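You operate a simulated robot arm through the tools that you are given. There is no shell and no other tool. Be economical: measure what you need, move in short steps, check, and stop when the job is done.

You are at the controls of a simulated two-armed robot. One attempt, no reset.

JOB
Release the red-band pendant's stop, reset it and store one point, then switch to AUTO.
Fine: keep the enable bar down with one hand; SERVO, then ENTER with the other.
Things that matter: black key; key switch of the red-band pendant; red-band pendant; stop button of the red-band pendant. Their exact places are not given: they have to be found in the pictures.

The check looks at the end state, three seconds after you hand in, the way a careful person would. Anything else that was tipped, shoved, dropped, spilled or broken makes it a failure.

ROBOT AND FRAMES
Two 7-joint arms with two-finger parallel grippers on one trunk, on a base that drives. Base frame: it is fixed to the floor where the robot stands at the start and does not move with it; the origin is under the middle of the robot, x ahead of it, y to its left, z up. Readings come in m, rad, newtons and seconds.
The left shoulder is at the start at [0.07, 0.134, 1.226], the right one opposite. With the tool pointing down near the work surface each hand reaches from about 0.1 to 0.64 m from the robot's upright axis, wherever it stands, measured 20 degrees to its own side. Places, roughly: key switch of the red-band pendant [0.5, 0.1, 0.9]; stop button of the red-band pendant [0.5, 0, 0.9]. Payload 1.57 kg a hand.
The TCP of each hand is the grasp point between the finger pads, 0.03 m short of the fingertips. In the tool frame z runs along the fingers and y along their closing line. Largest opening 0.08 m; finger width 0.017, thickness 0.012; the body of the gripper, 0.04 by 0.082 m, starts 0.08 m behind the TCP.
Orientation is that of the tool frame in the base frame, as a unit quaternion [x, y, z, w]. With the fingers straight down and closing along the base's y, the tool's x points along the base's -x, its y along +y and its z along -z.

CONTROLS
- The arms move only by the tool move_arm. It takes "left_steps", "right_steps" or both (then of equal length, played together; a hand with none holds still); each is a list of rows, each a list of 7 numbers: the shift along the tool's x, y, z in m, then the turn, a rotation vector about the tool's x, y, z in rad, then the closure, from 0 (fully open) to 1 (shut). In form: [[tx, ty, tz, wx, wy, wz, fingers], ...]. A call has 1 to 8 rows; each row shifts and turns the commanded pose from where the row before left it, along the tool's axes as they then stand. A row lasts 0.2 s, in which the tool goes at most 0.05 m and 0.15 rad; a call with a longer step from one row to the next is refused whole, and so is a gripper value outside its range. A pose out of reach is approached as far as the arm can. The call stops where the force on the tool passes 40 N (or 10 N more than at its start, if that is more) or the arm is blocked; 0.2 s more then pass. The fingers move at their own pace (about 0.153 m/s each) and stop on an object; they squeeze with about 37 N. The grip force told is the motor's: it shows also when the fingers shut on nothing. Time passes only in rows, and 0.2 s behind the last, so rows that do not move let the fingers close. It gives the time, the measured TCP pose, the force on the tool (base axes), the opening and the grip force at its end, in the units of the frame above (readings bear some noise), with the torque about the TCP (base axes, N m) and any sound that the robot's microphone picked up, and new pictures: "views" is both (left out), scene, wrist or none (wrist: the cameras of the hands that moved).
- Cameras (640 x 400 px; columns grow to the right, rows downward): "scene" is now at [0.1258, 0.0074, 1.4371]; the picture's right is [0.11, -0.99, 0.00], its down [-0.75, -0.09, -0.66] and it looks along [0.65, 0.08, -0.75] (base axes); focal length 214 px, centre (320, 200). "left" rides on the left gripper at [0.072, 0.007, -0.122] in its tool frame; the picture's right is [-0.09, 1.00, 0.00], its down [-0.84, -0.08, -0.54] and it looks along [-0.54, -0.05, 0.84] (tool axes); focal length 238 px, centre (320, 200). "right" rides on the right gripper at [0.072, -0.007, -0.122] in its tool frame; the picture's right is [0.09, 1.00, 0.00], its down [-0.84, 0.08, -0.54] and it looks along [-0.54, 0.05, 0.84] (tool axes); focal length 238 px, centre (320, 200).
- lift_body(by): slides the trunk up (or, below 0, down) by that many m; the arms and the scene camera ride with it, the base frame stays. It gives what a move gives, with no picture.
- base_move(legs): drives the robot by 1 to 6 legs, each [ahead, left, turn to the left] in m, m and rad, along the robot's own axes; the way and the turn of a leg run together, so that a leg with both is an arc; at most 1.5 m and 3.142 rad a leg. The arms and the cameras ride along, it lands a little off, and it stops where it bumps. It gives what a move gives, and a new picture of the scene camera.
- turn_head(pan, tilt): turns the head with the scene camera to pan (to the left, within 1.501 rad either way) and tilt (down, from -0.506 to 1.204), counted from straight ahead of the robot. It gives what a move gives, and a new picture of the scene camera.
- measure_at(camera, pixels): for up to 12 pixels [column, row] of the newest picture of that camera ("zoom" is the newest enlarged one), the place [x, y, z] in the base frame of the surface seen there, good to about 0.003 m. The clock stands still meanwhile.
- enlarge(camera, box): a new picture of the part [left, top, right, bottom] of that camera's present view, enlarged. The clock stands still meanwhile.
- job_done(): hands the job in; it is judged then, once.

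Go step by step. Measure first, check grasps and placings, and put right what went wrong. The budget is 80 turns and 260 pictures, counting those below and the enlarged ones. Unless the task says otherwise, let go and move clear before handing in, and close with one line.

The tools are called by a JSON object that holds its "name" and its "arguments". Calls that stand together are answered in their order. move_arm: Moves the arms, as the interface text tells. Its arguments: {"type":"object","properties":{"left_steps":{"type":"array","items":{"type":"array","items":{"type":"number"}}},"right_steps":{"type":"array","items":{"type":"array","items":{"type":"number"}}},"views":{"type":"string","enum":["both","scene","wrist","none"]}},"required":[]} The other tools are called the same way: lift_body (by) slides the trunk up or down; base_move (legs) drives the base; turn_head (pan, tilt) turns the head that bears the scene camera; measure_at (camera, pixels) gives the place of the surface under pixels of a picture; enlarge (camera, box) takes an enlarged picture of a part of a camera's view; job_done () hands the job in.

At the start:

```text
time_s: 0.0
left_tool_pos: [0.3799, 0.2431, 1.2188]
left_ee_rot: [-0.001, 1.0, 0.0, 0.0]
left_wrist_force: [-0.1, 0.3, -0.5]
left_torque: [-0.01, 0.02, -0.03]
left_width: 0.0801
left_grasp_force: 0.2
right_tool_pos: [0.3849, -0.0578, 1.2487]
right_ee_rot: [-0.001, 1.0, 0.0, 0.0]
right_wrist_force: [-0.3, 1.0, 0.6]
right_torque: [-0.02, -0.01, 0.01]
right_width: 0.08
right_grasp_force: 0.0
trunk travel left (down, up): [-0.8, 0.14]
robot x, y, heading: [-0.0006, -0.0, -0.001]
head pan, tilt: [0.115, 0.853]
```

scene: 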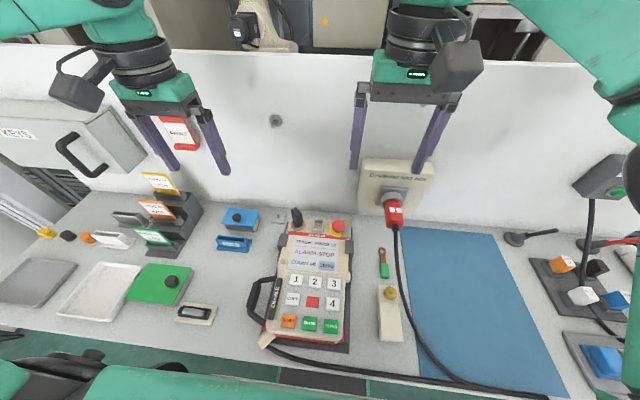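
right: 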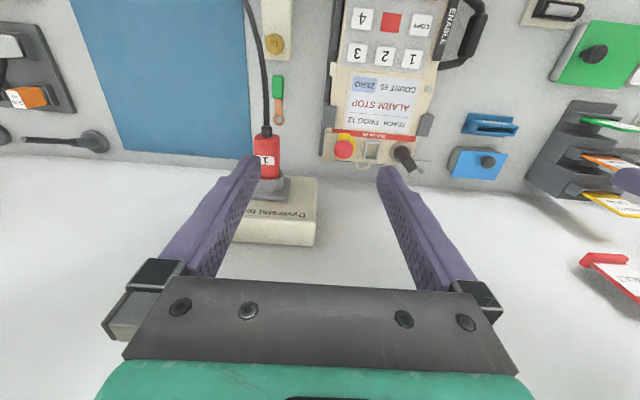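
left: 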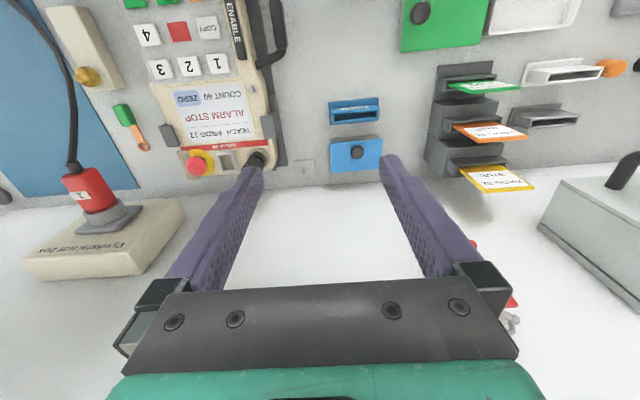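

The pendant stands at about scene (310,285), with its red band at the top, a stop button near (337,228) and a dark key knob near (297,215). I'll enlarge the pendant and its surroundings.

{"name": "enlarge", "arguments": {"camera": "scene", "box": [240, 200, 368, 280]}}

{"name": "enlarge", "arguments": {"camera": "scene", "box": [240, 270, 368, 350]}}

{"name": "enlarge", "arguments": {"camera": "scene", "box": [0, 160, 260, 322]}}

{"name": "enlarge", "arguments": {"camera": "scene", "box": [360, 160, 640, 400]}}

```text
5.00 times, centred on (304, 240) of scene
```

zoom: 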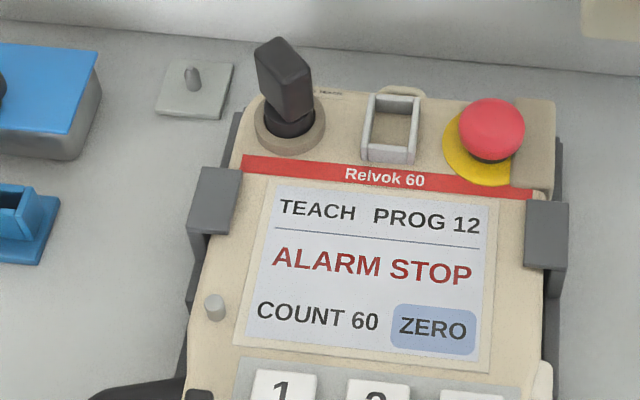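

```text
5.00 times, centred on (304, 310) of scene
```

zoom: 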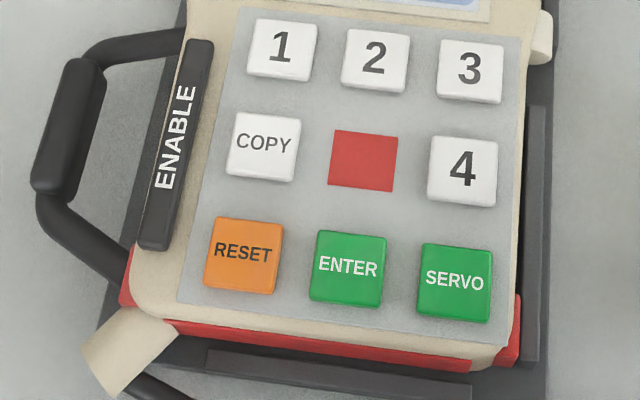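

```text
2.46 times, centred on (130, 241) of scene
```

zoom: 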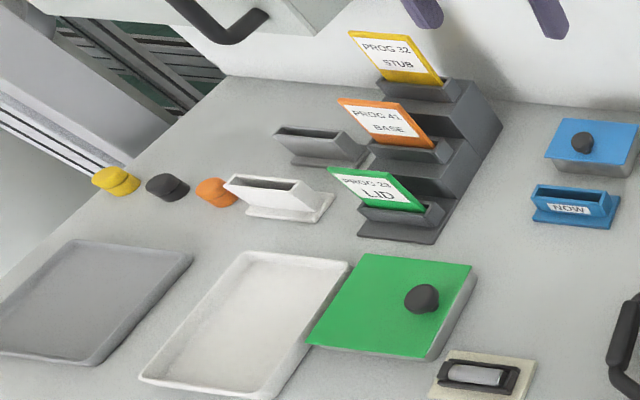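

```text
1.67 times, centred on (500, 280) of scene
```

zoom: 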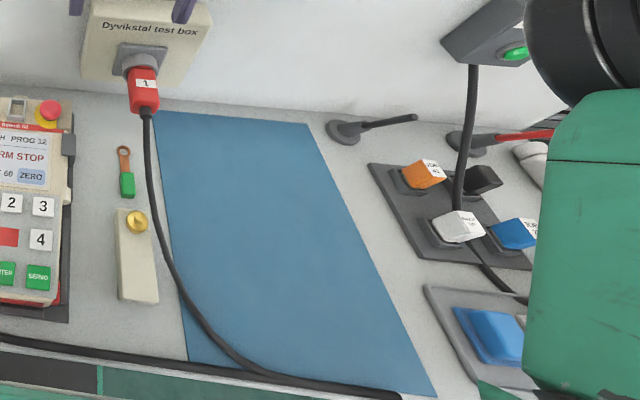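

The black key already sits in the pendant's key switch, and the screen reads ALARM STOP. I'll measure the controls.

{"name": "enlarge", "arguments": {"camera": "scene", "box": [280, 200, 360, 250]}}

{"name": "measure_at", "arguments": {"camera": "scene", "pixels": [[338, 224], [336, 234], [296, 210], [298, 224], [318, 260], [289, 321], [310, 324], [331, 326], [274, 303], [278, 285], [270, 316], [345, 232]]}}

{"name": "enlarge", "arguments": {"camera": "left", "box": [170, 80, 298, 180]}}

{"name": "enlarge", "arguments": {"camera": "right", "box": [320, 110, 440, 185]}}

```text
8.00 times, centred on (320, 225) of scene
```

zoom: 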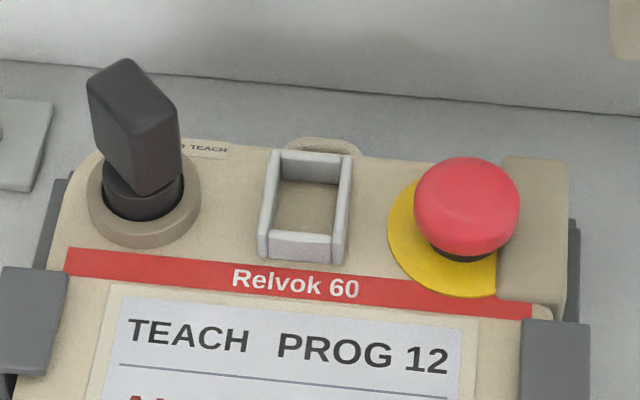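

```text
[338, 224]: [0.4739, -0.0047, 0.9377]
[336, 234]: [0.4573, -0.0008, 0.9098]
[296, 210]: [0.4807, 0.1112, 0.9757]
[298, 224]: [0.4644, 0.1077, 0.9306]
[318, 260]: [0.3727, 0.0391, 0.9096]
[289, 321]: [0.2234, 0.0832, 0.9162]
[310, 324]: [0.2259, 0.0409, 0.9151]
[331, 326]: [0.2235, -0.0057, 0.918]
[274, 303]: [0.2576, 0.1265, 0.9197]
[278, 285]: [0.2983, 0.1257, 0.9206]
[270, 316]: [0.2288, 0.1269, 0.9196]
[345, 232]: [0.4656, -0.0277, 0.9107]
```

```text
4.00 times, centred on (234, 130) of left
```

zoom: 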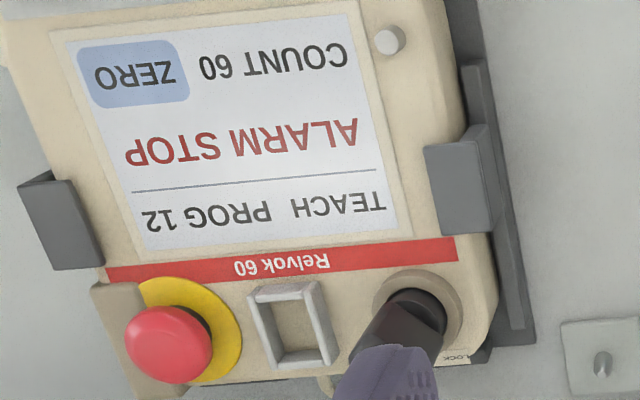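

```text
5.33 times, centred on (380, 148) of right
```

zoom: 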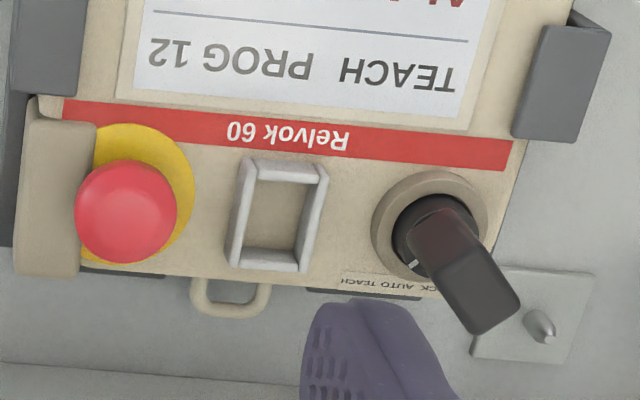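

The label behind the key reads LOCK / AUTO / TEACH. I'll bring the right hand closer for a view of the key from above.

{"name": "move_arm", "arguments": {"right_steps": [[0, 0.03, 0.04, 0, 0, 0, 0], [0, 0.03, 0.04, 0, 0, 0, 0], [0, 0.03, 0.04, 0, 0, 0, 0], [0, 0.02, 0.04, 0, 0, 0, 0], [0, 0, 0, 0, 0, 0, 0]], "left_steps": [[0, 0.04, 0, 0, 0, 0, 0], [0, 0.04, 0, 0, 0, 0, 0], [0, 0.04, 0, 0, 0, 0, 0], [0, 0, 0, 0, 0, 0, 0], [0, 0, 0, 0, 0, 0, 0]]}}

```text
time_s: 1.2
left_tool_pos: [0.3811, 0.3633, 1.2186]
left_ee_rot: [-0.001, 1.0, 0.001, 0.0]
left_wrist_force: [0.2, 0.0, 0.9]
left_torque: [0.0, -0.06, 0.0]
left_width: 0.0803
left_grasp_force: 0.1
right_tool_pos: [0.3831, 0.0509, 1.0894]
right_ee_rot: [0.0, 1.0, 0.0, -0.001]
right_wrist_force: [1.2, -0.7, 0.3]
right_torque: [0.02, 0.01, 0.0]
right_width: 0.0799
right_grasp_force: 0.1
trunk travel left (down, up): [-0.8, 0.14]
robot x, y, heading: [0.0033, 0.0003, -0.004]
head pan, tilt: [0.115, 0.853]
```

scene: 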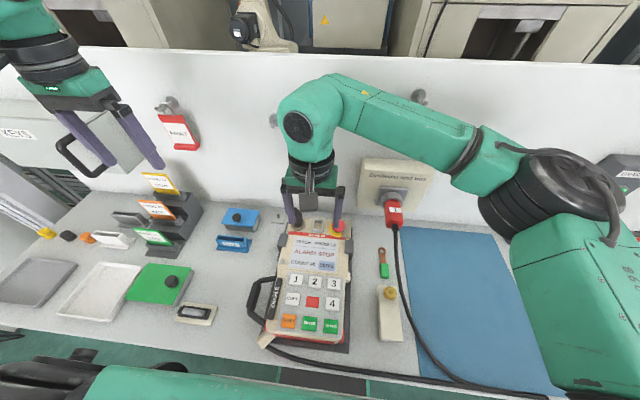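
right: 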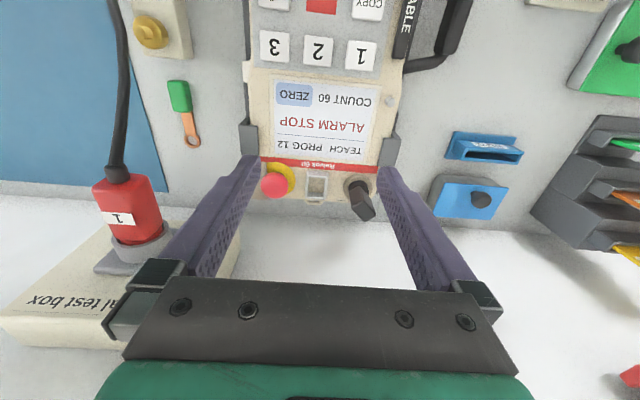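
left: 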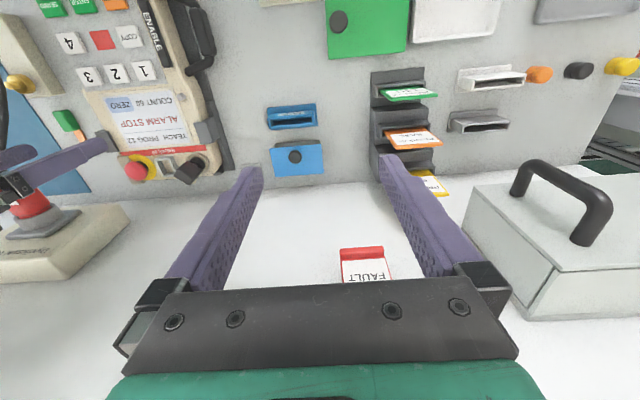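

{"name": "enlarge", "arguments": {"camera": "right", "box": [240, 150, 400, 230]}}

{"name": "measure_at", "arguments": {"camera": "right", "pixels": [[275, 184], [290, 172], [358, 188], [368, 208], [360, 200], [316, 184], [266, 168], [378, 172]]}}

{"name": "enlarge", "arguments": {"camera": "left", "box": [110, 130, 230, 205]}}

```text
4.00 times, centred on (320, 190) of right
```

zoom: 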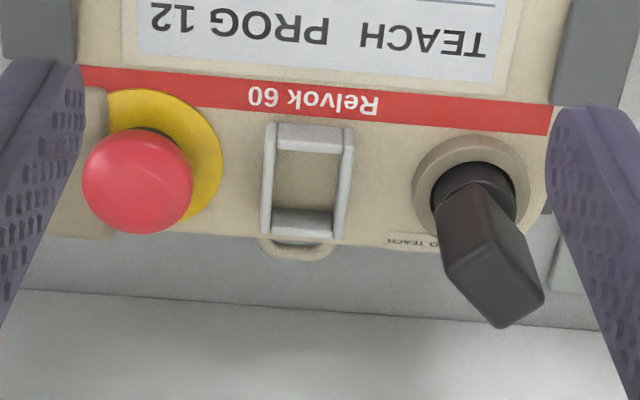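

```text
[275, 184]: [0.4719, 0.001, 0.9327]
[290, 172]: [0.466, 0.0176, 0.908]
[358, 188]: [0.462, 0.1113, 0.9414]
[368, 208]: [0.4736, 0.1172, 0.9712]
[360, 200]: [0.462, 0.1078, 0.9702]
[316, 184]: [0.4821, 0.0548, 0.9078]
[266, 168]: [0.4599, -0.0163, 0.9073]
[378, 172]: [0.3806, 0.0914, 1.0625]
```

```text
5.33 times, centred on (170, 168) of left
```

zoom: 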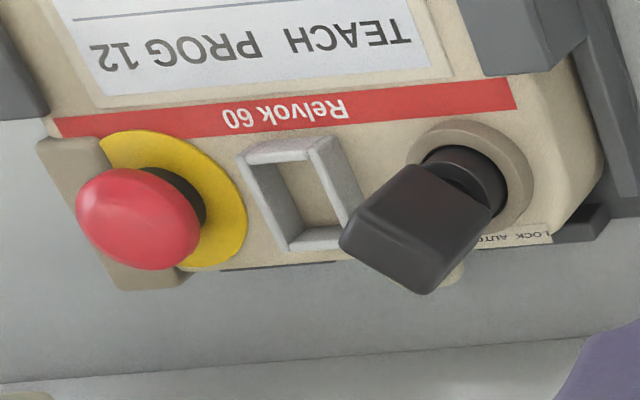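

{"name": "enlarge", "arguments": {"camera": "right", "box": [340, 175, 388, 235]}}

```text
6.67 times, centred on (364, 205) of right
```

zoom: 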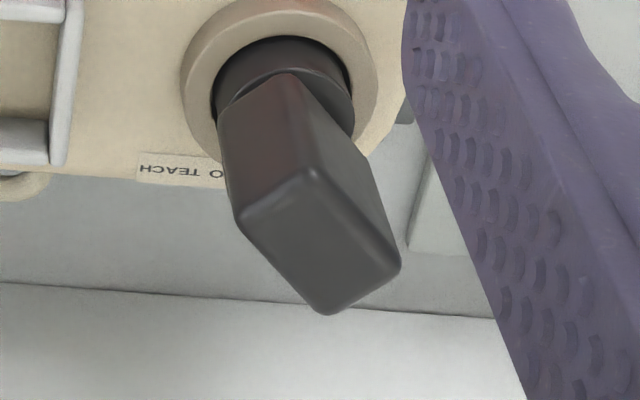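

{"name": "measure_at", "arguments": {"camera": "zoom", "pixels": [[247, 220], [310, 178], [390, 262], [328, 306], [320, 240], [355, 220], [280, 265], [218, 90], [375, 60], [300, 5]]}}

```text
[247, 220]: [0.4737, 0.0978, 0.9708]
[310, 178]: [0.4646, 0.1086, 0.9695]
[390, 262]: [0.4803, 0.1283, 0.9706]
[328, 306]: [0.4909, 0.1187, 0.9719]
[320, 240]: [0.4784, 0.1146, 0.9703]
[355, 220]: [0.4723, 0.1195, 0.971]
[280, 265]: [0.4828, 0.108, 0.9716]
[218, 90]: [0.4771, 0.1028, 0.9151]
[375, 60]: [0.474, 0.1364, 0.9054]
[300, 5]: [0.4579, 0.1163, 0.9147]
```

The key is a flat block centred at (0.4775, 0.113), top z 0.971, with its long side about 51° from x. Its tick points at TEACH, so AUTO lies counterclockwise. First I'll bring the right hand over the stop cap at (0.474, -0.002, 0.935).

{"name": "move_arm", "arguments": {"right_steps": [[-0.03, -0.018, 0.025, 0, 0, 0, 0], [-0.03, -0.018, 0.025, 0, 0, 0, 0], [-0.031, -0.017, 0.025, 0, 0, 0, 0], [0, 0, 0.02, 0, 0, 0, 0], [0, 0, 0, 0, 0, 0, 0]]}}

```text
time_s: 2.4
left_tool_pos: [0.3815, 0.3622, 1.2185]
left_ee_rot: [-0.001, 1.0, 0.0, 0.0]
left_wrist_force: [1.3, -0.2, 0.0]
left_torque: [-0.01, -0.04, 0.01]
left_width: 0.0801
left_grasp_force: 0.0
right_tool_pos: [0.4763, -0.002, 0.9939]
right_ee_rot: [0.0, 1.0, 0.0, 0.0]
right_wrist_force: [0.3, 0.4, 0.6]
right_torque: [-0.04, 0.0, -0.01]
right_width: 0.0799
right_grasp_force: 0.0
trunk travel left (down, up): [-0.8, 0.14]
robot x, y, heading: [0.0013, 0.002, 0.002]
head pan, tilt: [0.115, 0.853]
```

scene: 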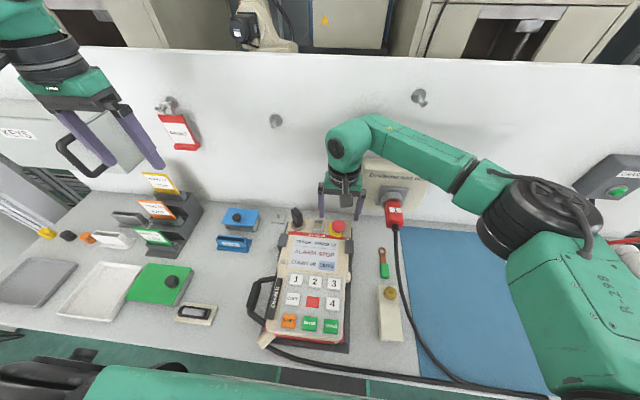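
right: 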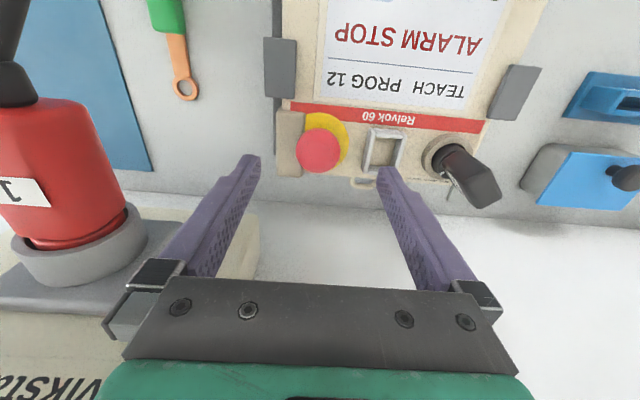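

The cap shows at right (318,150), between the fingers. I'll zoom to check the centring and the key's tick.

{"name": "enlarge", "arguments": {"camera": "right", "box": [270, 95, 510, 215]}}

{"name": "measure_at", "arguments": {"camera": "right", "pixels": [[318, 150], [299, 150], [338, 150], [318, 130], [318, 168], [285, 150], [346, 138], [378, 180]]}}

```text
2.67 times, centred on (390, 155) of right
```

zoom: 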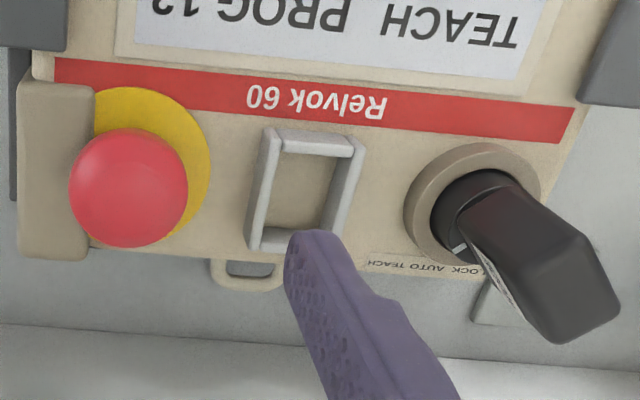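

```text
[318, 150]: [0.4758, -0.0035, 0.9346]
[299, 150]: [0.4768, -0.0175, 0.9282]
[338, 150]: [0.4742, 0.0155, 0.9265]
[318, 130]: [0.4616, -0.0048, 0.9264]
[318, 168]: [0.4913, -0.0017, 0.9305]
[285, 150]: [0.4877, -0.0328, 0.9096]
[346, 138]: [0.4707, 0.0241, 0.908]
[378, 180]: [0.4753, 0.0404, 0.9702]
```

The cap spans y -0.018 to 0.016 and is centred under the TCP. I'll narrow the fingers to about 0.05 to clear the frame beside it, descend and grip.

{"name": "move_arm", "arguments": {"right_steps": [[0, 0.001, 0, 0, 0, 0, 0.375], [0, 0, 0, 0, 0, 0, 0.375], [0, 0, 0.02, 0, 0, 0, 0.375], [0, 0, 0.025, 0, 0, 0, 0.375], [0, 0, 0, 0, 0, 0, 1], [0, 0, 0, 0, 0, 0, 1]], "views": "wrist"}}

```text
time_s: 3.8
left_tool_pos: [0.3821, 0.3617, 1.2192]
left_ee_rot: [-0.001, 1.0, -0.001, 0.0]
left_wrist_force: [0.7, 0.6, -0.9]
left_torque: [0.01, -0.02, -0.02]
left_width: 0.0799
left_grasp_force: 0.0
right_tool_pos: [0.4789, -0.0018, 0.9491]
right_ee_rot: [0.0, 1.0, 0.0, 0.001]
right_wrist_force: [1.1, -3.3, 4.5]
right_torque: [-0.28, -0.11, -0.05]
right_width: 0.0365
right_grasp_force: 36.6
trunk travel left (down, up): [-0.8, 0.14]
robot x, y, heading: [0.0033, -0.001, 0.004]
head pan, tilt: [0.115, 0.853]
```

right: 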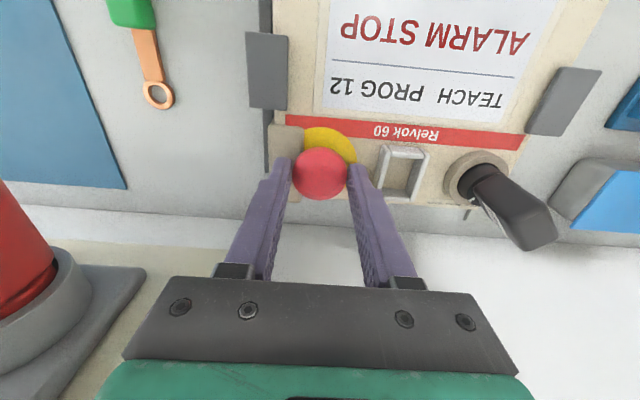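

The cap is gripped at width 0.0365. Next I'll twist it clockwise.

{"name": "move_arm", "arguments": {"right_steps": [[0, 0, 0, 0, 0, 0.12, 1], [0, 0, 0, 0, 0, 0.12, 1], [0, 0, 0, 0, 0, 0.12, 1], [0, 0, 0, 0, 0, 0.12, 1], [0, 0, 0, 0, 0, 0.12, 1], [0, 0, 0, 0, 0, 0.12, 1]], "views": "wrist"}}

```text
time_s: 5.2
left_tool_pos: [0.3809, 0.3615, 1.2193]
left_ee_rot: [-0.001, 1.0, 0.001, 0.0]
left_wrist_force: [0.2, -0.9, -0.6]
left_torque: [0.02, -0.01, 0.0]
left_width: 0.0798
left_grasp_force: 0.0
right_tool_pos: [0.4751, -0.001, 0.9484]
right_ee_rot: [0.353, 0.936, -0.001, 0.0]
right_wrist_force: [-2.6, -4.8, 0.0]
right_torque: [0.16, -0.18, 0.68]
right_width: 0.0365
right_grasp_force: 37.1
trunk travel left (down, up): [-0.8, 0.14]
robot x, y, heading: [-0.0008, -0.0033, 0.002]
head pan, tilt: [0.115, 0.853]
```

right: 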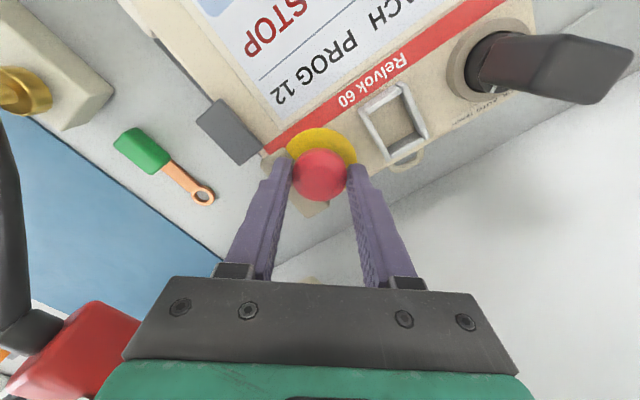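

No click yet, and the twist is taking 0.68 N m. I'll continue a little further.

{"name": "move_arm", "arguments": {"right_steps": [[0, 0, 0, 0, 0, 0.12, 1], [0, 0, 0, 0, 0, 0.12, 1], [0, 0, 0, 0, 0, 0.12, 1], [0, 0, 0, 0, 0, 0, 1]], "views": "wrist"}}

```text
time_s: 6.2
left_tool_pos: [0.3808, 0.3623, 1.2183]
left_ee_rot: [-0.001, 1.0, 0.0, 0.0]
left_wrist_force: [0.0, -0.2, -0.8]
left_torque: [-0.02, -0.02, 0.01]
left_width: 0.0799
left_grasp_force: 0.1
right_tool_pos: [0.4763, -0.0011, 0.9492]
right_ee_rot: [0.516, 0.857, 0.0, 0.0]
right_wrist_force: [-3.0, -2.8, -0.9]
right_torque: [-0.11, 0.03, 0.37]
right_width: 0.0369
right_grasp_force: 37.6
trunk travel left (down, up): [-0.8, 0.14]
robot x, y, heading: [0.0014, 0.0013, -0.001]
head pan, tilt: [0.115, 0.853]
```

right: 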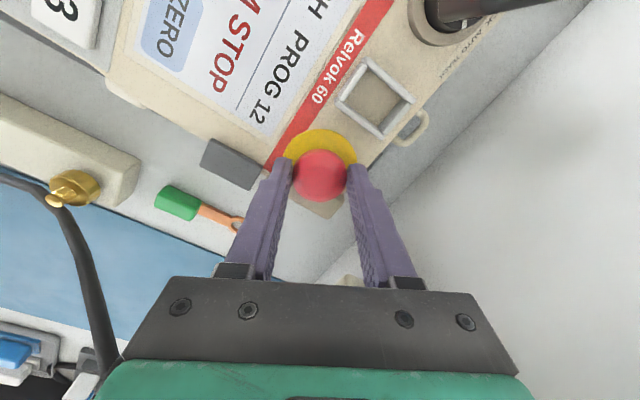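

At about 62° the torque dropped to 0.37. I'll open the fingers and see whether the cap has risen.

{"name": "move_arm", "arguments": {"right_steps": [[0, 0, 0, 0, 0, 0, 0.375], [0, 0, 0, 0, 0, 0, 0.375], [0, 0, -0.04, 0, 0, 0, 0.375], [0, 0, 0, 0, 0, 0, 0.375]]}}

```text
time_s: 7.2
left_tool_pos: [0.3821, 0.3621, 1.2178]
left_ee_rot: [-0.001, 1.0, 0.001, 0.0]
left_wrist_force: [-0.2, 0.4, 1.0]
left_torque: [0.0, 0.0, -0.02]
left_width: 0.0802
left_grasp_force: 0.1
right_tool_pos: [0.4767, -0.0006, 0.989]
right_ee_rot: [0.515, 0.857, -0.001, 0.0]
right_wrist_force: [-0.2, -0.1, -0.7]
right_torque: [0.03, -0.02, -0.02]
right_width: 0.0501
right_grasp_force: 0.1
trunk travel left (down, up): [-0.8, 0.14]
robot x, y, heading: [0.0024, -0.0023, 0.002]
head pan, tilt: [0.115, 0.853]
```

scene: 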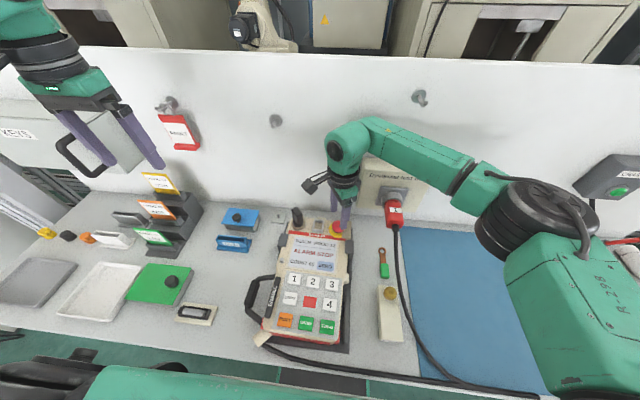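
right: 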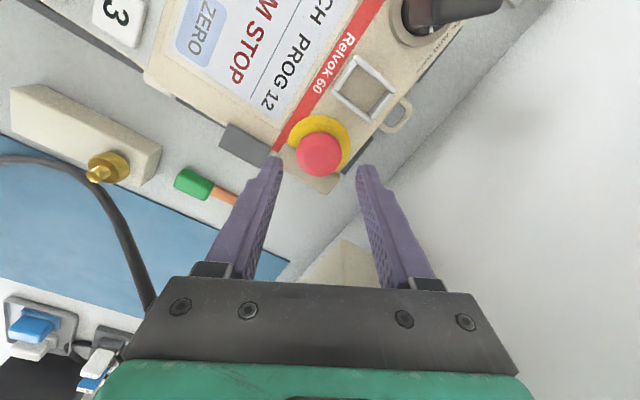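

The pendant may have turned slightly: SERVO moved from (331,326) to (327,326). I'll zoom to check this and the cap height.

{"name": "enlarge", "arguments": {"camera": "scene", "box": [240, 200, 368, 280]}}

{"name": "enlarge", "arguments": {"camera": "scene", "box": [240, 270, 368, 350]}}

{"name": "measure_at", "arguments": {"camera": "right", "pixels": [[320, 152], [320, 142], [320, 165], [345, 140]]}}

{"name": "measure_at", "arguments": {"camera": "scene", "pixels": [[286, 321], [306, 324], [327, 326], [271, 303], [336, 226]]}}

```text
5.00 times, centred on (304, 240) of scene
```

zoom: 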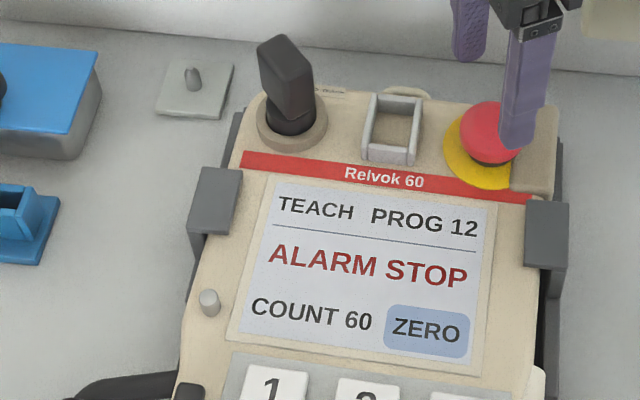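

```text
5.00 times, centred on (304, 310) of scene
```

zoom: 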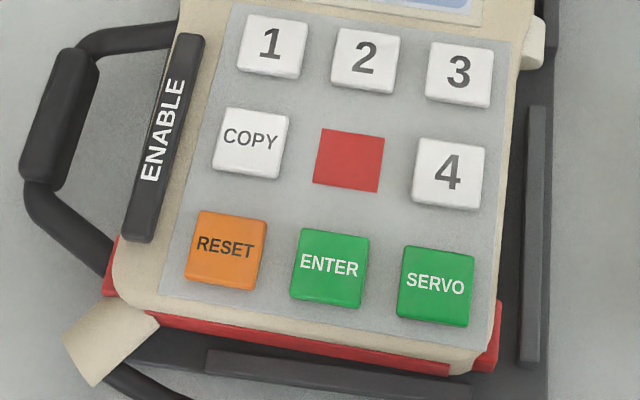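

```text
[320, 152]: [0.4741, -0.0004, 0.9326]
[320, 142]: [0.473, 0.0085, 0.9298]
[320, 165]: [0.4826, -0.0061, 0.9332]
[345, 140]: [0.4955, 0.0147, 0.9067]
```

```text
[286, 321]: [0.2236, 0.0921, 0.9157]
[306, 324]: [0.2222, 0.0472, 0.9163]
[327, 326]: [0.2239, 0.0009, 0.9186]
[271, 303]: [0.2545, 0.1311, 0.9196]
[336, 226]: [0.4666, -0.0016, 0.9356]
```

The pendant has swung about 2° in its cradle and the cap is still down, so clockwise was wrong. I'll try counterclockwise, which should also swing the pendant back.

{"name": "move_arm", "arguments": {"right_steps": [[0, 0, 0.04, 0, 0, 0, 0.375], [0, 0, 0, 0, 0, 0, 1], [0, 0, 0, 0, 0, 0, 1], [0, 0, 0, 0, 0, -0.12, 1], [0, 0, 0, 0, 0, -0.12, 1], [0, 0, 0, 0, 0, -0.12, 1], [0, 0, 0, 0, 0, -0.12, 1]], "views": "wrist"}}

```text
time_s: 8.8
left_tool_pos: [0.3802, 0.3617, 1.2181]
left_ee_rot: [-0.001, 1.0, -0.001, 0.0]
left_wrist_force: [-0.6, -0.3, 0.6]
left_torque: [-0.01, 0.01, 0.0]
left_width: 0.08
left_grasp_force: 0.1
right_tool_pos: [0.475, -0.0004, 0.9491]
right_ee_rot: [0.295, 0.956, 0.001, 0.0]
right_wrist_force: [-1.7, -0.2, -0.2]
right_torque: [0.22, 0.2, -0.35]
right_width: 0.0367
right_grasp_force: 36.7
trunk travel left (down, up): [-0.8, 0.14]
robot x, y, heading: [-0.0032, -0.0014, 0.001]
head pan, tilt: [0.115, 0.853]
```

right: 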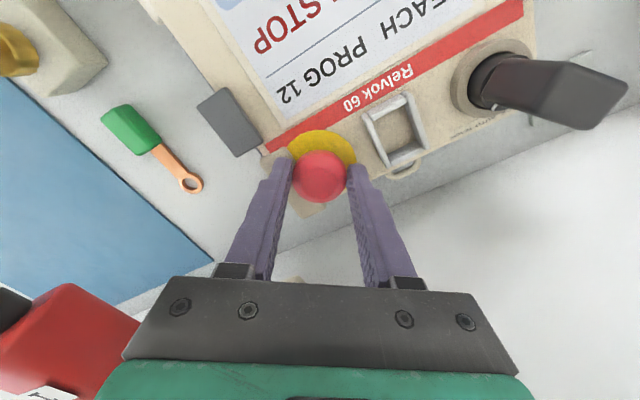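

{"name": "move_arm", "arguments": {"right_steps": [[0, 0, 0, 0, 0, -0.12, 1], [0, 0, 0, 0, 0, -0.12, 1], [0, 0, 0, 0, 0, -0.12, 1], [0, 0, 0, 0, 0, -0.12, 1]], "views": "scene"}}

{"name": "enlarge", "arguments": {"camera": "scene", "box": [240, 200, 368, 280]}}

```text
time_s: 9.8
left_tool_pos: [0.3819, 0.362, 1.2188]
left_ee_rot: [-0.002, 1.0, 0.0, -0.001]
left_wrist_force: [0.7, -0.4, -0.2]
left_torque: [0.0, 0.0, 0.0]
left_width: 0.0801
left_grasp_force: 0.0
right_tool_pos: [0.4758, -0.001, 0.9494]
right_ee_rot: [0.059, 0.998, 0.0, -0.001]
right_wrist_force: [-0.1, 0.1, -0.1]
right_torque: [-0.02, 0.03, -0.9]
right_width: 0.0368
right_grasp_force: 36.8
trunk travel left (down, up): [-0.8, 0.14]
robot x, y, heading: [-0.0011, -0.0007, -0.001]
head pan, tilt: [0.115, 0.853]
```

scene: 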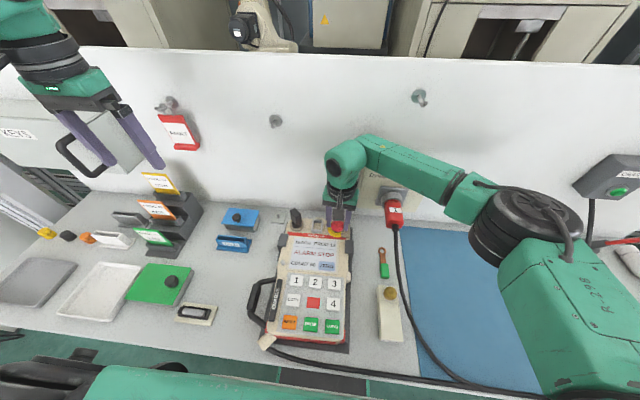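

```text
5.00 times, centred on (304, 240) of scene
```

zoom: 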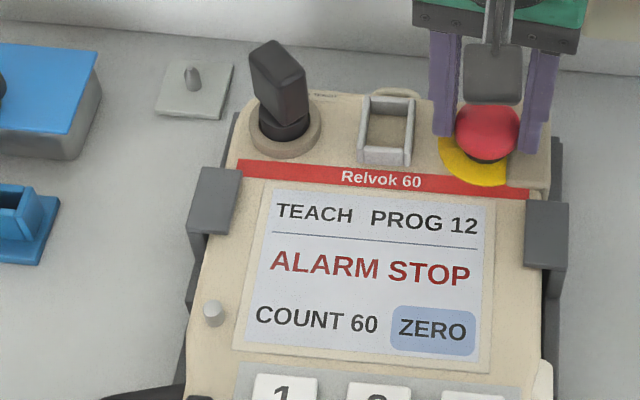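

The pendant is back in line, with the torque at -0.9. I'll open the fingers here and check the cap height before trying anything else.

{"name": "move_arm", "arguments": {"right_steps": [[0, 0, 0, 0, 0, 0, 0.375], [0, 0, 0, 0, 0, 0, 0.375], [0, 0, -0.03, 0, 0, 0, 0.375], [0, 0, -0.02, 0, 0, 0, 0.375], [0, 0, 0, 0, 0, 0, 0.375]], "views": "wrist"}}

{"name": "enlarge", "arguments": {"camera": "right", "box": [260, 95, 420, 195]}}

{"name": "measure_at", "arguments": {"camera": "zoom", "pixels": [[200, 220], [230, 220], [230, 190], [260, 220], [230, 250]]}}

```text
time_s: 11.0
left_tool_pos: [0.3821, 0.3618, 1.2193]
left_ee_rot: [-0.001, 1.0, 0.0, 0.0]
left_wrist_force: [0.3, -1.2, 0.0]
left_torque: [-0.01, -0.01, -0.02]
left_width: 0.0802
left_grasp_force: 0.1
right_tool_pos: [0.4748, -0.0009, 0.9981]
right_ee_rot: [0.061, 0.998, 0.0, 0.0]
right_wrist_force: [-0.3, -0.2, 0.2]
right_torque: [0.0, 0.03, -0.01]
right_width: 0.0499
right_grasp_force: 0.1
trunk travel left (down, up): [-0.8, 0.14]
robot x, y, heading: [-0.0027, 0.0001, 0.0]
head pan, tilt: [0.115, 0.853]
```

right: 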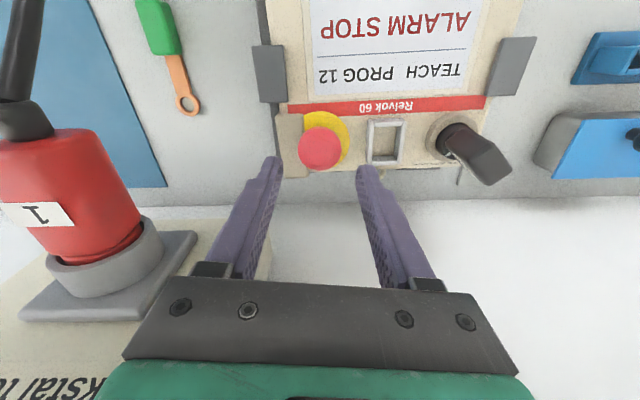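

```text
4.00 times, centred on (340, 145) of right
```

zoom: 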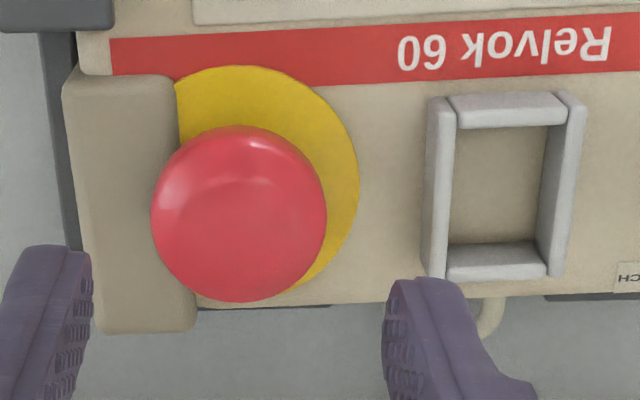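

```text
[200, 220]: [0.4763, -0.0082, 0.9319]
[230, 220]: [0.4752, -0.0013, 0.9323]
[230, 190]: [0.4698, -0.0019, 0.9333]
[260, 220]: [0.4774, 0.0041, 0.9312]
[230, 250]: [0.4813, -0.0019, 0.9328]
```

The cap is still down, with its top at 0.932. The clockwise twist did give way at the end, so I'll retry it: start from further counterclockwise, twist clockwise, and pull up gently at the end.

{"name": "move_arm", "arguments": {"right_steps": [[0, 0, 0.025, 0, 0, -0.15, 0.375], [0, 0, 0.024, 0, 0, -0.15, 0.375], [0, 0, 0, 0, 0, 0, 1], [0, 0, 0, 0, 0, 0, 1], [0, 0, 0, 0, 0, 0.14, 1], [0, 0, 0, 0, 0, 0.14, 1], [0, 0, 0, 0, 0, 0.14, 1], [0, 0, 0, 0, 0, 0.14, 1]], "views": "none"}}

{"name": "move_arm", "arguments": {"right_steps": [[0, 0, 0, 0, 0, 0.12, 1], [0, 0, 0, 0, 0, 0.12, 1]], "views": "none"}}

{"name": "move_arm", "arguments": {"right_steps": [[0, 0, 0, 0, 0, 0.12, 1], [0, 0, 0, 0, 0, 0.12, 1]], "views": "none"}}

{"name": "move_arm", "arguments": {"right_steps": [[0, 0, 0, 0, 0, 0.12, 1], [0, 0, 0, 0, 0, 0.12, 1]], "views": "scene"}}

```text
time_s: 12.8
left_tool_pos: [0.3827, 0.3608, 1.2185]
left_ee_rot: [-0.002, 1.0, 0.001, 0.0]
left_wrist_force: [-0.4, 0.2, 0.0]
left_torque: [0.0, 0.02, 0.01]
left_width: 0.0799
left_grasp_force: 0.1
right_tool_pos: [0.4758, -0.0008, 0.9499]
right_ee_rot: [0.19, 0.982, 0.0, 0.0]
right_wrist_force: [0.3, -5.8, 0.3]
right_torque: [0.01, 0.1, 0.65]
right_width: 0.0369
right_grasp_force: 36.8
trunk travel left (down, up): [-0.8, 0.14]
robot x, y, heading: [-0.0033, 0.0014, -0.003]
head pan, tilt: [0.115, 0.853]
```

```text
time_s: 13.4
left_tool_pos: [0.3826, 0.3615, 1.2186]
left_ee_rot: [-0.001, 1.0, 0.001, 0.001]
left_wrist_force: [-1.0, -0.7, -0.9]
left_torque: [-0.04, 0.02, -0.01]
left_width: 0.0801
left_grasp_force: 0.0
right_tool_pos: [0.4745, -0.0004, 0.9488]
right_ee_rot: [0.306, 0.952, 0.001, 0.0]
right_wrist_force: [-1.2, -5.4, 0.4]
right_torque: [-0.13, -0.03, 0.69]
right_width: 0.0367
right_grasp_force: 36.6
trunk travel left (down, up): [-0.8, 0.14]
robot x, y, heading: [-0.0006, -0.0036, -0.002]
head pan, tilt: [0.115, 0.853]
```

```text
time_s: 14.0
left_tool_pos: [0.3807, 0.3622, 1.2184]
left_ee_rot: [-0.001, 1.0, 0.0, 0.001]
left_wrist_force: [-0.5, -0.4, -0.8]
left_torque: [0.02, 0.01, -0.01]
left_width: 0.0802
left_grasp_force: 0.0
right_tool_pos: [0.4758, -0.0003, 0.9498]
right_ee_rot: [0.418, 0.909, 0.0, 0.0]
right_wrist_force: [-1.3, -1.3, -0.4]
right_torque: [-0.28, 0.08, 0.51]
right_width: 0.037
right_grasp_force: 36.9
trunk travel left (down, up): [-0.8, 0.14]
robot x, y, heading: [-0.0008, -0.0005, -0.002]
head pan, tilt: [0.115, 0.853]
```

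```text
time_s: 14.6
left_tool_pos: [0.3816, 0.3615, 1.219]
left_ee_rot: [-0.001, 1.0, 0.0, 0.0]
left_wrist_force: [0.0, 0.2, -0.2]
left_torque: [0.01, 0.03, 0.02]
left_width: 0.0802
left_grasp_force: 0.1
right_tool_pos: [0.4763, -0.0001, 0.9507]
right_ee_rot: [0.523, 0.852, 0.0, 0.0]
right_wrist_force: [-1.4, -2.4, -0.5]
right_torque: [-0.15, 0.13, 0.69]
right_width: 0.0367
right_grasp_force: 37.1
trunk travel left (down, up): [-0.8, 0.14]
robot x, y, heading: [0.0035, -0.0021, 0.007]
head pan, tilt: [0.115, 0.853]
```

scene: 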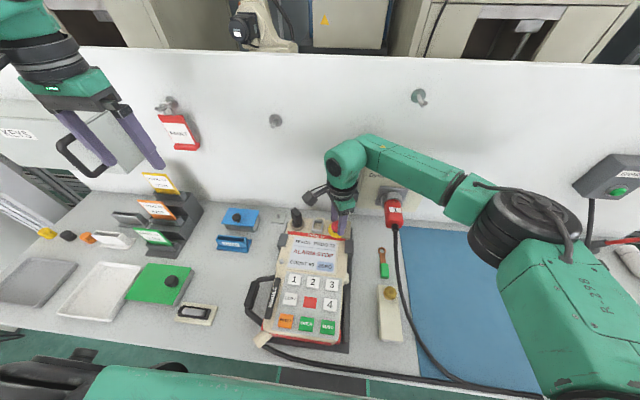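

The torque holds at about 0.65 throughout, so the fingers are only slipping around the cap and it doesn't twist. It is probably a pull-release, so I'll turn back to straighten the pendant and then pull gently.

{"name": "move_arm", "arguments": {"right_steps": [[0, 0, 0, 0, 0, -0.14, 1], [0, 0, 0, 0, 0, -0.14, 1], [0, 0, 0, 0, 0, -0.14, 1], [0, 0, 0, 0, 0, -0.14, 1], [0, 0, 0, 0, 0, -0.14, 1], [0, 0, 0, 0, 0, -0.14, 1], [0, 0, 0, 0, 0, -0.14, 1], [0, 0, 0, 0, 0, -0.12, 1]], "views": "none"}}

{"name": "move_arm", "arguments": {"right_steps": [[0, 0, -0.003, 0, 0, 0, 1], [0, 0, -0.003, 0, 0, 0, 1]], "views": "scene"}}

{"name": "enlarge", "arguments": {"camera": "scene", "box": [240, 200, 368, 280]}}

```text
time_s: 16.4
left_tool_pos: [0.3821, 0.3611, 1.2181]
left_ee_rot: [-0.002, 1.0, 0.0, 0.0]
left_wrist_force: [0.7, -0.2, 0.4]
left_torque: [0.01, -0.01, -0.01]
left_width: 0.0799
left_grasp_force: 0.0
right_tool_pos: [0.4761, -0.0011, 0.9495]
right_ee_rot: [-0.002, 1.0, 0.0, 0.0]
right_wrist_force: [0.0, -2.2, 0.8]
right_torque: [0.05, 0.15, -0.62]
right_width: 0.0368
right_grasp_force: 36.9
trunk travel left (down, up): [-0.8, 0.14]
robot x, y, heading: [0.0007, -0.0016, 0.001]
head pan, tilt: [0.115, 0.853]
```

```text
time_s: 17.0
left_tool_pos: [0.3819, 0.3623, 1.2188]
left_ee_rot: [-0.001, 1.0, 0.0, 0.0]
left_wrist_force: [-0.6, -0.1, -0.6]
left_torque: [-0.01, -0.01, 0.0]
left_width: 0.0798
left_grasp_force: 0.1
right_tool_pos: [0.4759, 0.0008, 0.9567]
right_ee_rot: [0.0, 1.0, 0.001, 0.0]
right_wrist_force: [0.9, -2.6, 1.6]
right_torque: [-0.12, 0.41, 0.28]
right_width: 0.0368
right_grasp_force: 36.8
trunk travel left (down, up): [-0.8, 0.14]
robot x, y, heading: [-0.0008, -0.0032, 0.0]
head pan, tilt: [0.115, 0.853]
heard: click
```

scene: 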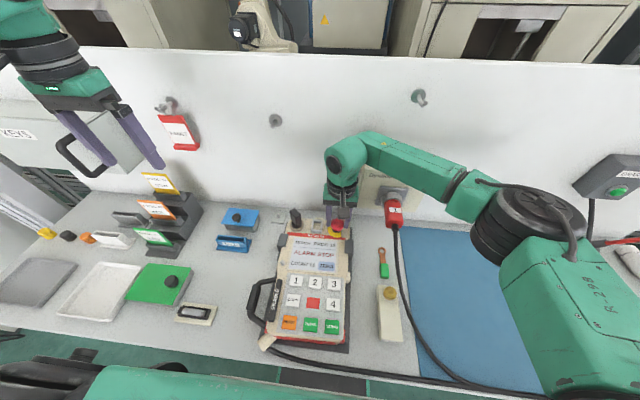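

```text
5.00 times, centred on (304, 240) of scene
```

zoom: 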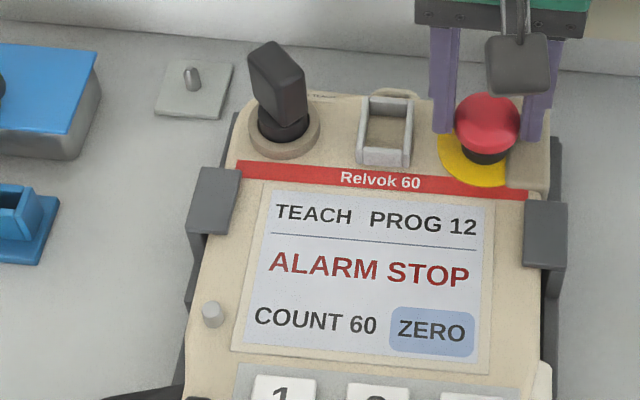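

I heard a click and the cap has risen: it is a pull-release. I'll let go and move the right hand up and back towards RESET, with the fingers shut.

{"name": "move_arm", "arguments": {"right_steps": [[0, 0, 0, 0, 0, 0, 0.35], [0, 0, 0, 0, 0, 0, 0.35], [0, 0, -0.04, 0, 0, 0, 0.35], [0, 0, -0.02, 0, 0, 0, 1], [0.05, 0, 0, 0, 0, 0, 1], [0.05, 0.02, 0, 0, 0, 0, 1], [0.05, 0.02, 0, 0, 0, 0, 1], [0.05, 0.02, 0, 0, 0, 0, 1]]}}

{"name": "enlarge", "arguments": {"camera": "scene", "box": [240, 200, 368, 280]}}

{"name": "enlarge", "arguments": {"camera": "scene", "box": [240, 270, 368, 350]}}

```text
refused: row 6 steps farther than a row can; nothing moved
```

```text
5.00 times, centred on (304, 240) of scene
```

zoom: 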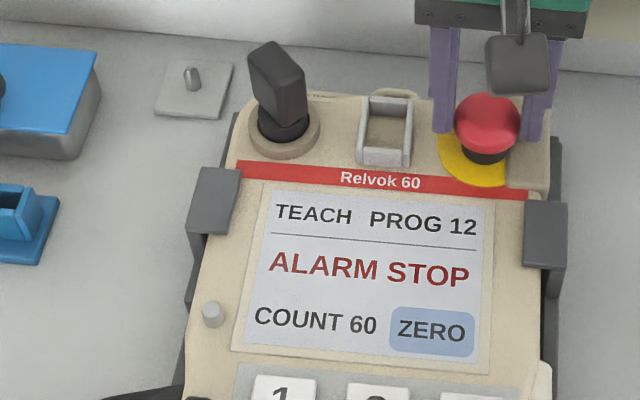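

```text
5.00 times, centred on (304, 310) of scene
```

zoom: 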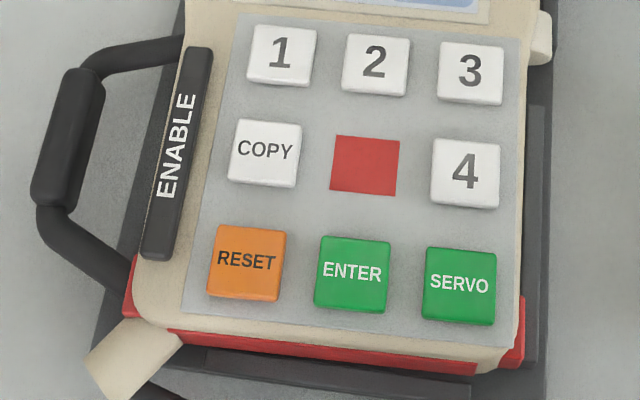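

That call was refused because a row stepped too far. I'll resend it with smaller rows.

{"name": "move_arm", "arguments": {"right_steps": [[0, 0, 0, 0, 0, 0, 0.35], [0, 0, 0, 0, 0, 0, 0.35], [0, 0, -0.04, 0, 0, 0, 0.35], [0, 0, -0.02, 0, 0, 0, 1], [0.045, 0.015, 0, 0, 0, 0, 1], [0.045, 0.015, 0, 0, 0, 0, 1], [0.045, 0.015, 0, 0, 0, 0, 1], [0.045, 0.015, 0, 0, 0, 0, 1]]}}

{"name": "enlarge", "arguments": {"camera": "scene", "box": [240, 200, 368, 280]}}

{"name": "enlarge", "arguments": {"camera": "scene", "box": [240, 270, 368, 350]}}

```text
time_s: 18.8
left_tool_pos: [0.3806, 0.3622, 1.2192]
left_ee_rot: [-0.001, 1.0, 0.0, 0.0]
left_wrist_force: [1.1, 0.0, 0.5]
left_torque: [-0.02, -0.03, 0.02]
left_width: 0.0797
left_grasp_force: 0.0
right_tool_pos: [0.2946, 0.0595, 1.0158]
right_ee_rot: [0.001, 1.0, 0.0, 0.001]
right_wrist_force: [0.1, -0.3, 0.1]
right_torque: [-0.01, 0.01, 0.0]
right_width: 0.0002
right_grasp_force: 21.1
trunk travel left (down, up): [-0.8, 0.14]
robot x, y, heading: [-0.0016, -0.0025, -0.002]
head pan, tilt: [0.115, 0.853]
```

scene: 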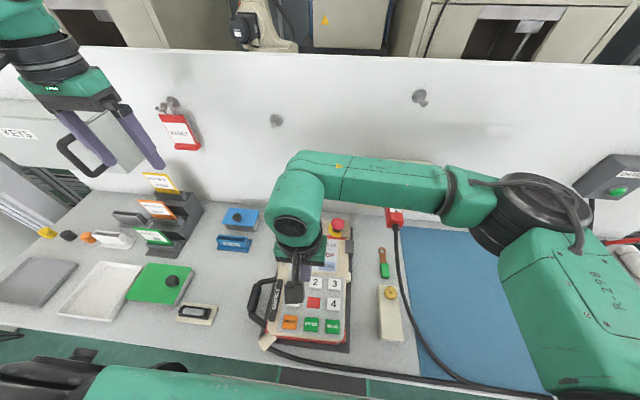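
right: 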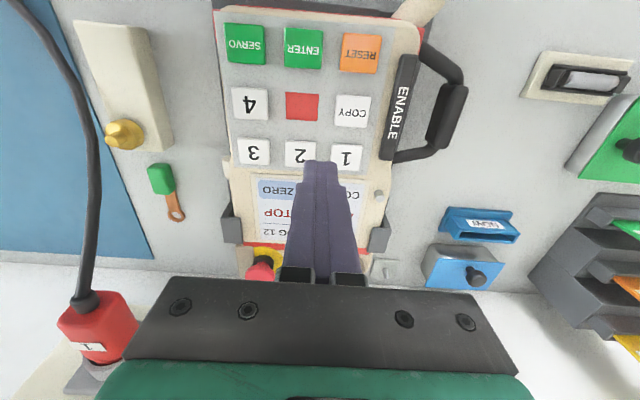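

```text
5.00 times, centred on (304, 240) of scene
```

zoom: 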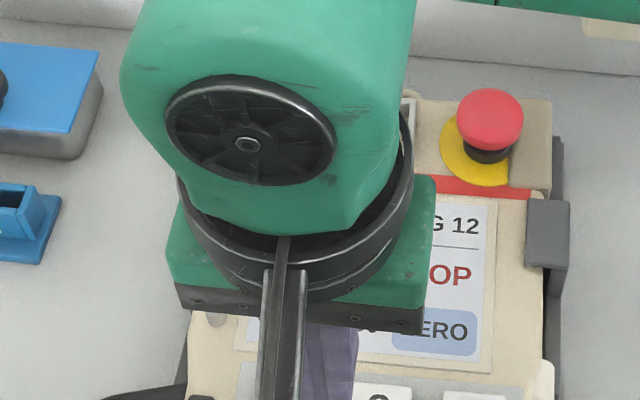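

```text
5.00 times, centred on (304, 310) of scene
```

zoom: 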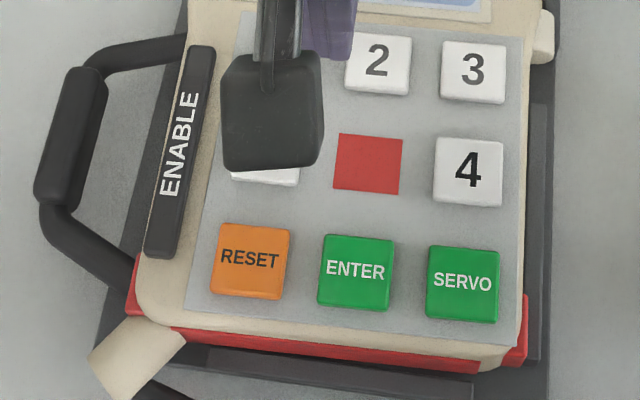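

The stop is up. I'll measure the buttons and the bar in the right camera.

{"name": "measure_at", "arguments": {"camera": "right", "pixels": [[360, 54], [304, 48], [245, 44], [398, 105], [392, 150], [405, 65], [352, 110], [350, 45], [370, 64], [345, 62]]}}

{"name": "enlarge", "arguments": {"camera": "right", "box": [210, 5, 470, 170]}}

```text
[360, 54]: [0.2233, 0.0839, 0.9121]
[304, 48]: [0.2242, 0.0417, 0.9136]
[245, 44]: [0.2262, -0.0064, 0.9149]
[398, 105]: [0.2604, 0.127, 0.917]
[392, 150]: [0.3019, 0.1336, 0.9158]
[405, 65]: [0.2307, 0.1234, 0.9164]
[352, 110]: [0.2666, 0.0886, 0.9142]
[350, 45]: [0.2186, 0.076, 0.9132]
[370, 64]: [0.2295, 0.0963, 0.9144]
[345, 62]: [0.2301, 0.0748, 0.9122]
```

```text
2.42 times, centred on (340, 88) of right
```

zoom: 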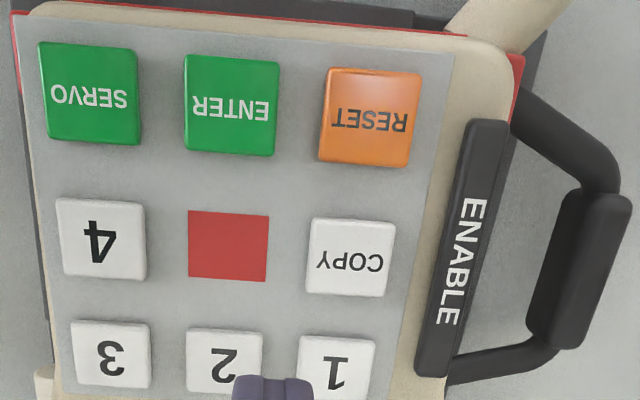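

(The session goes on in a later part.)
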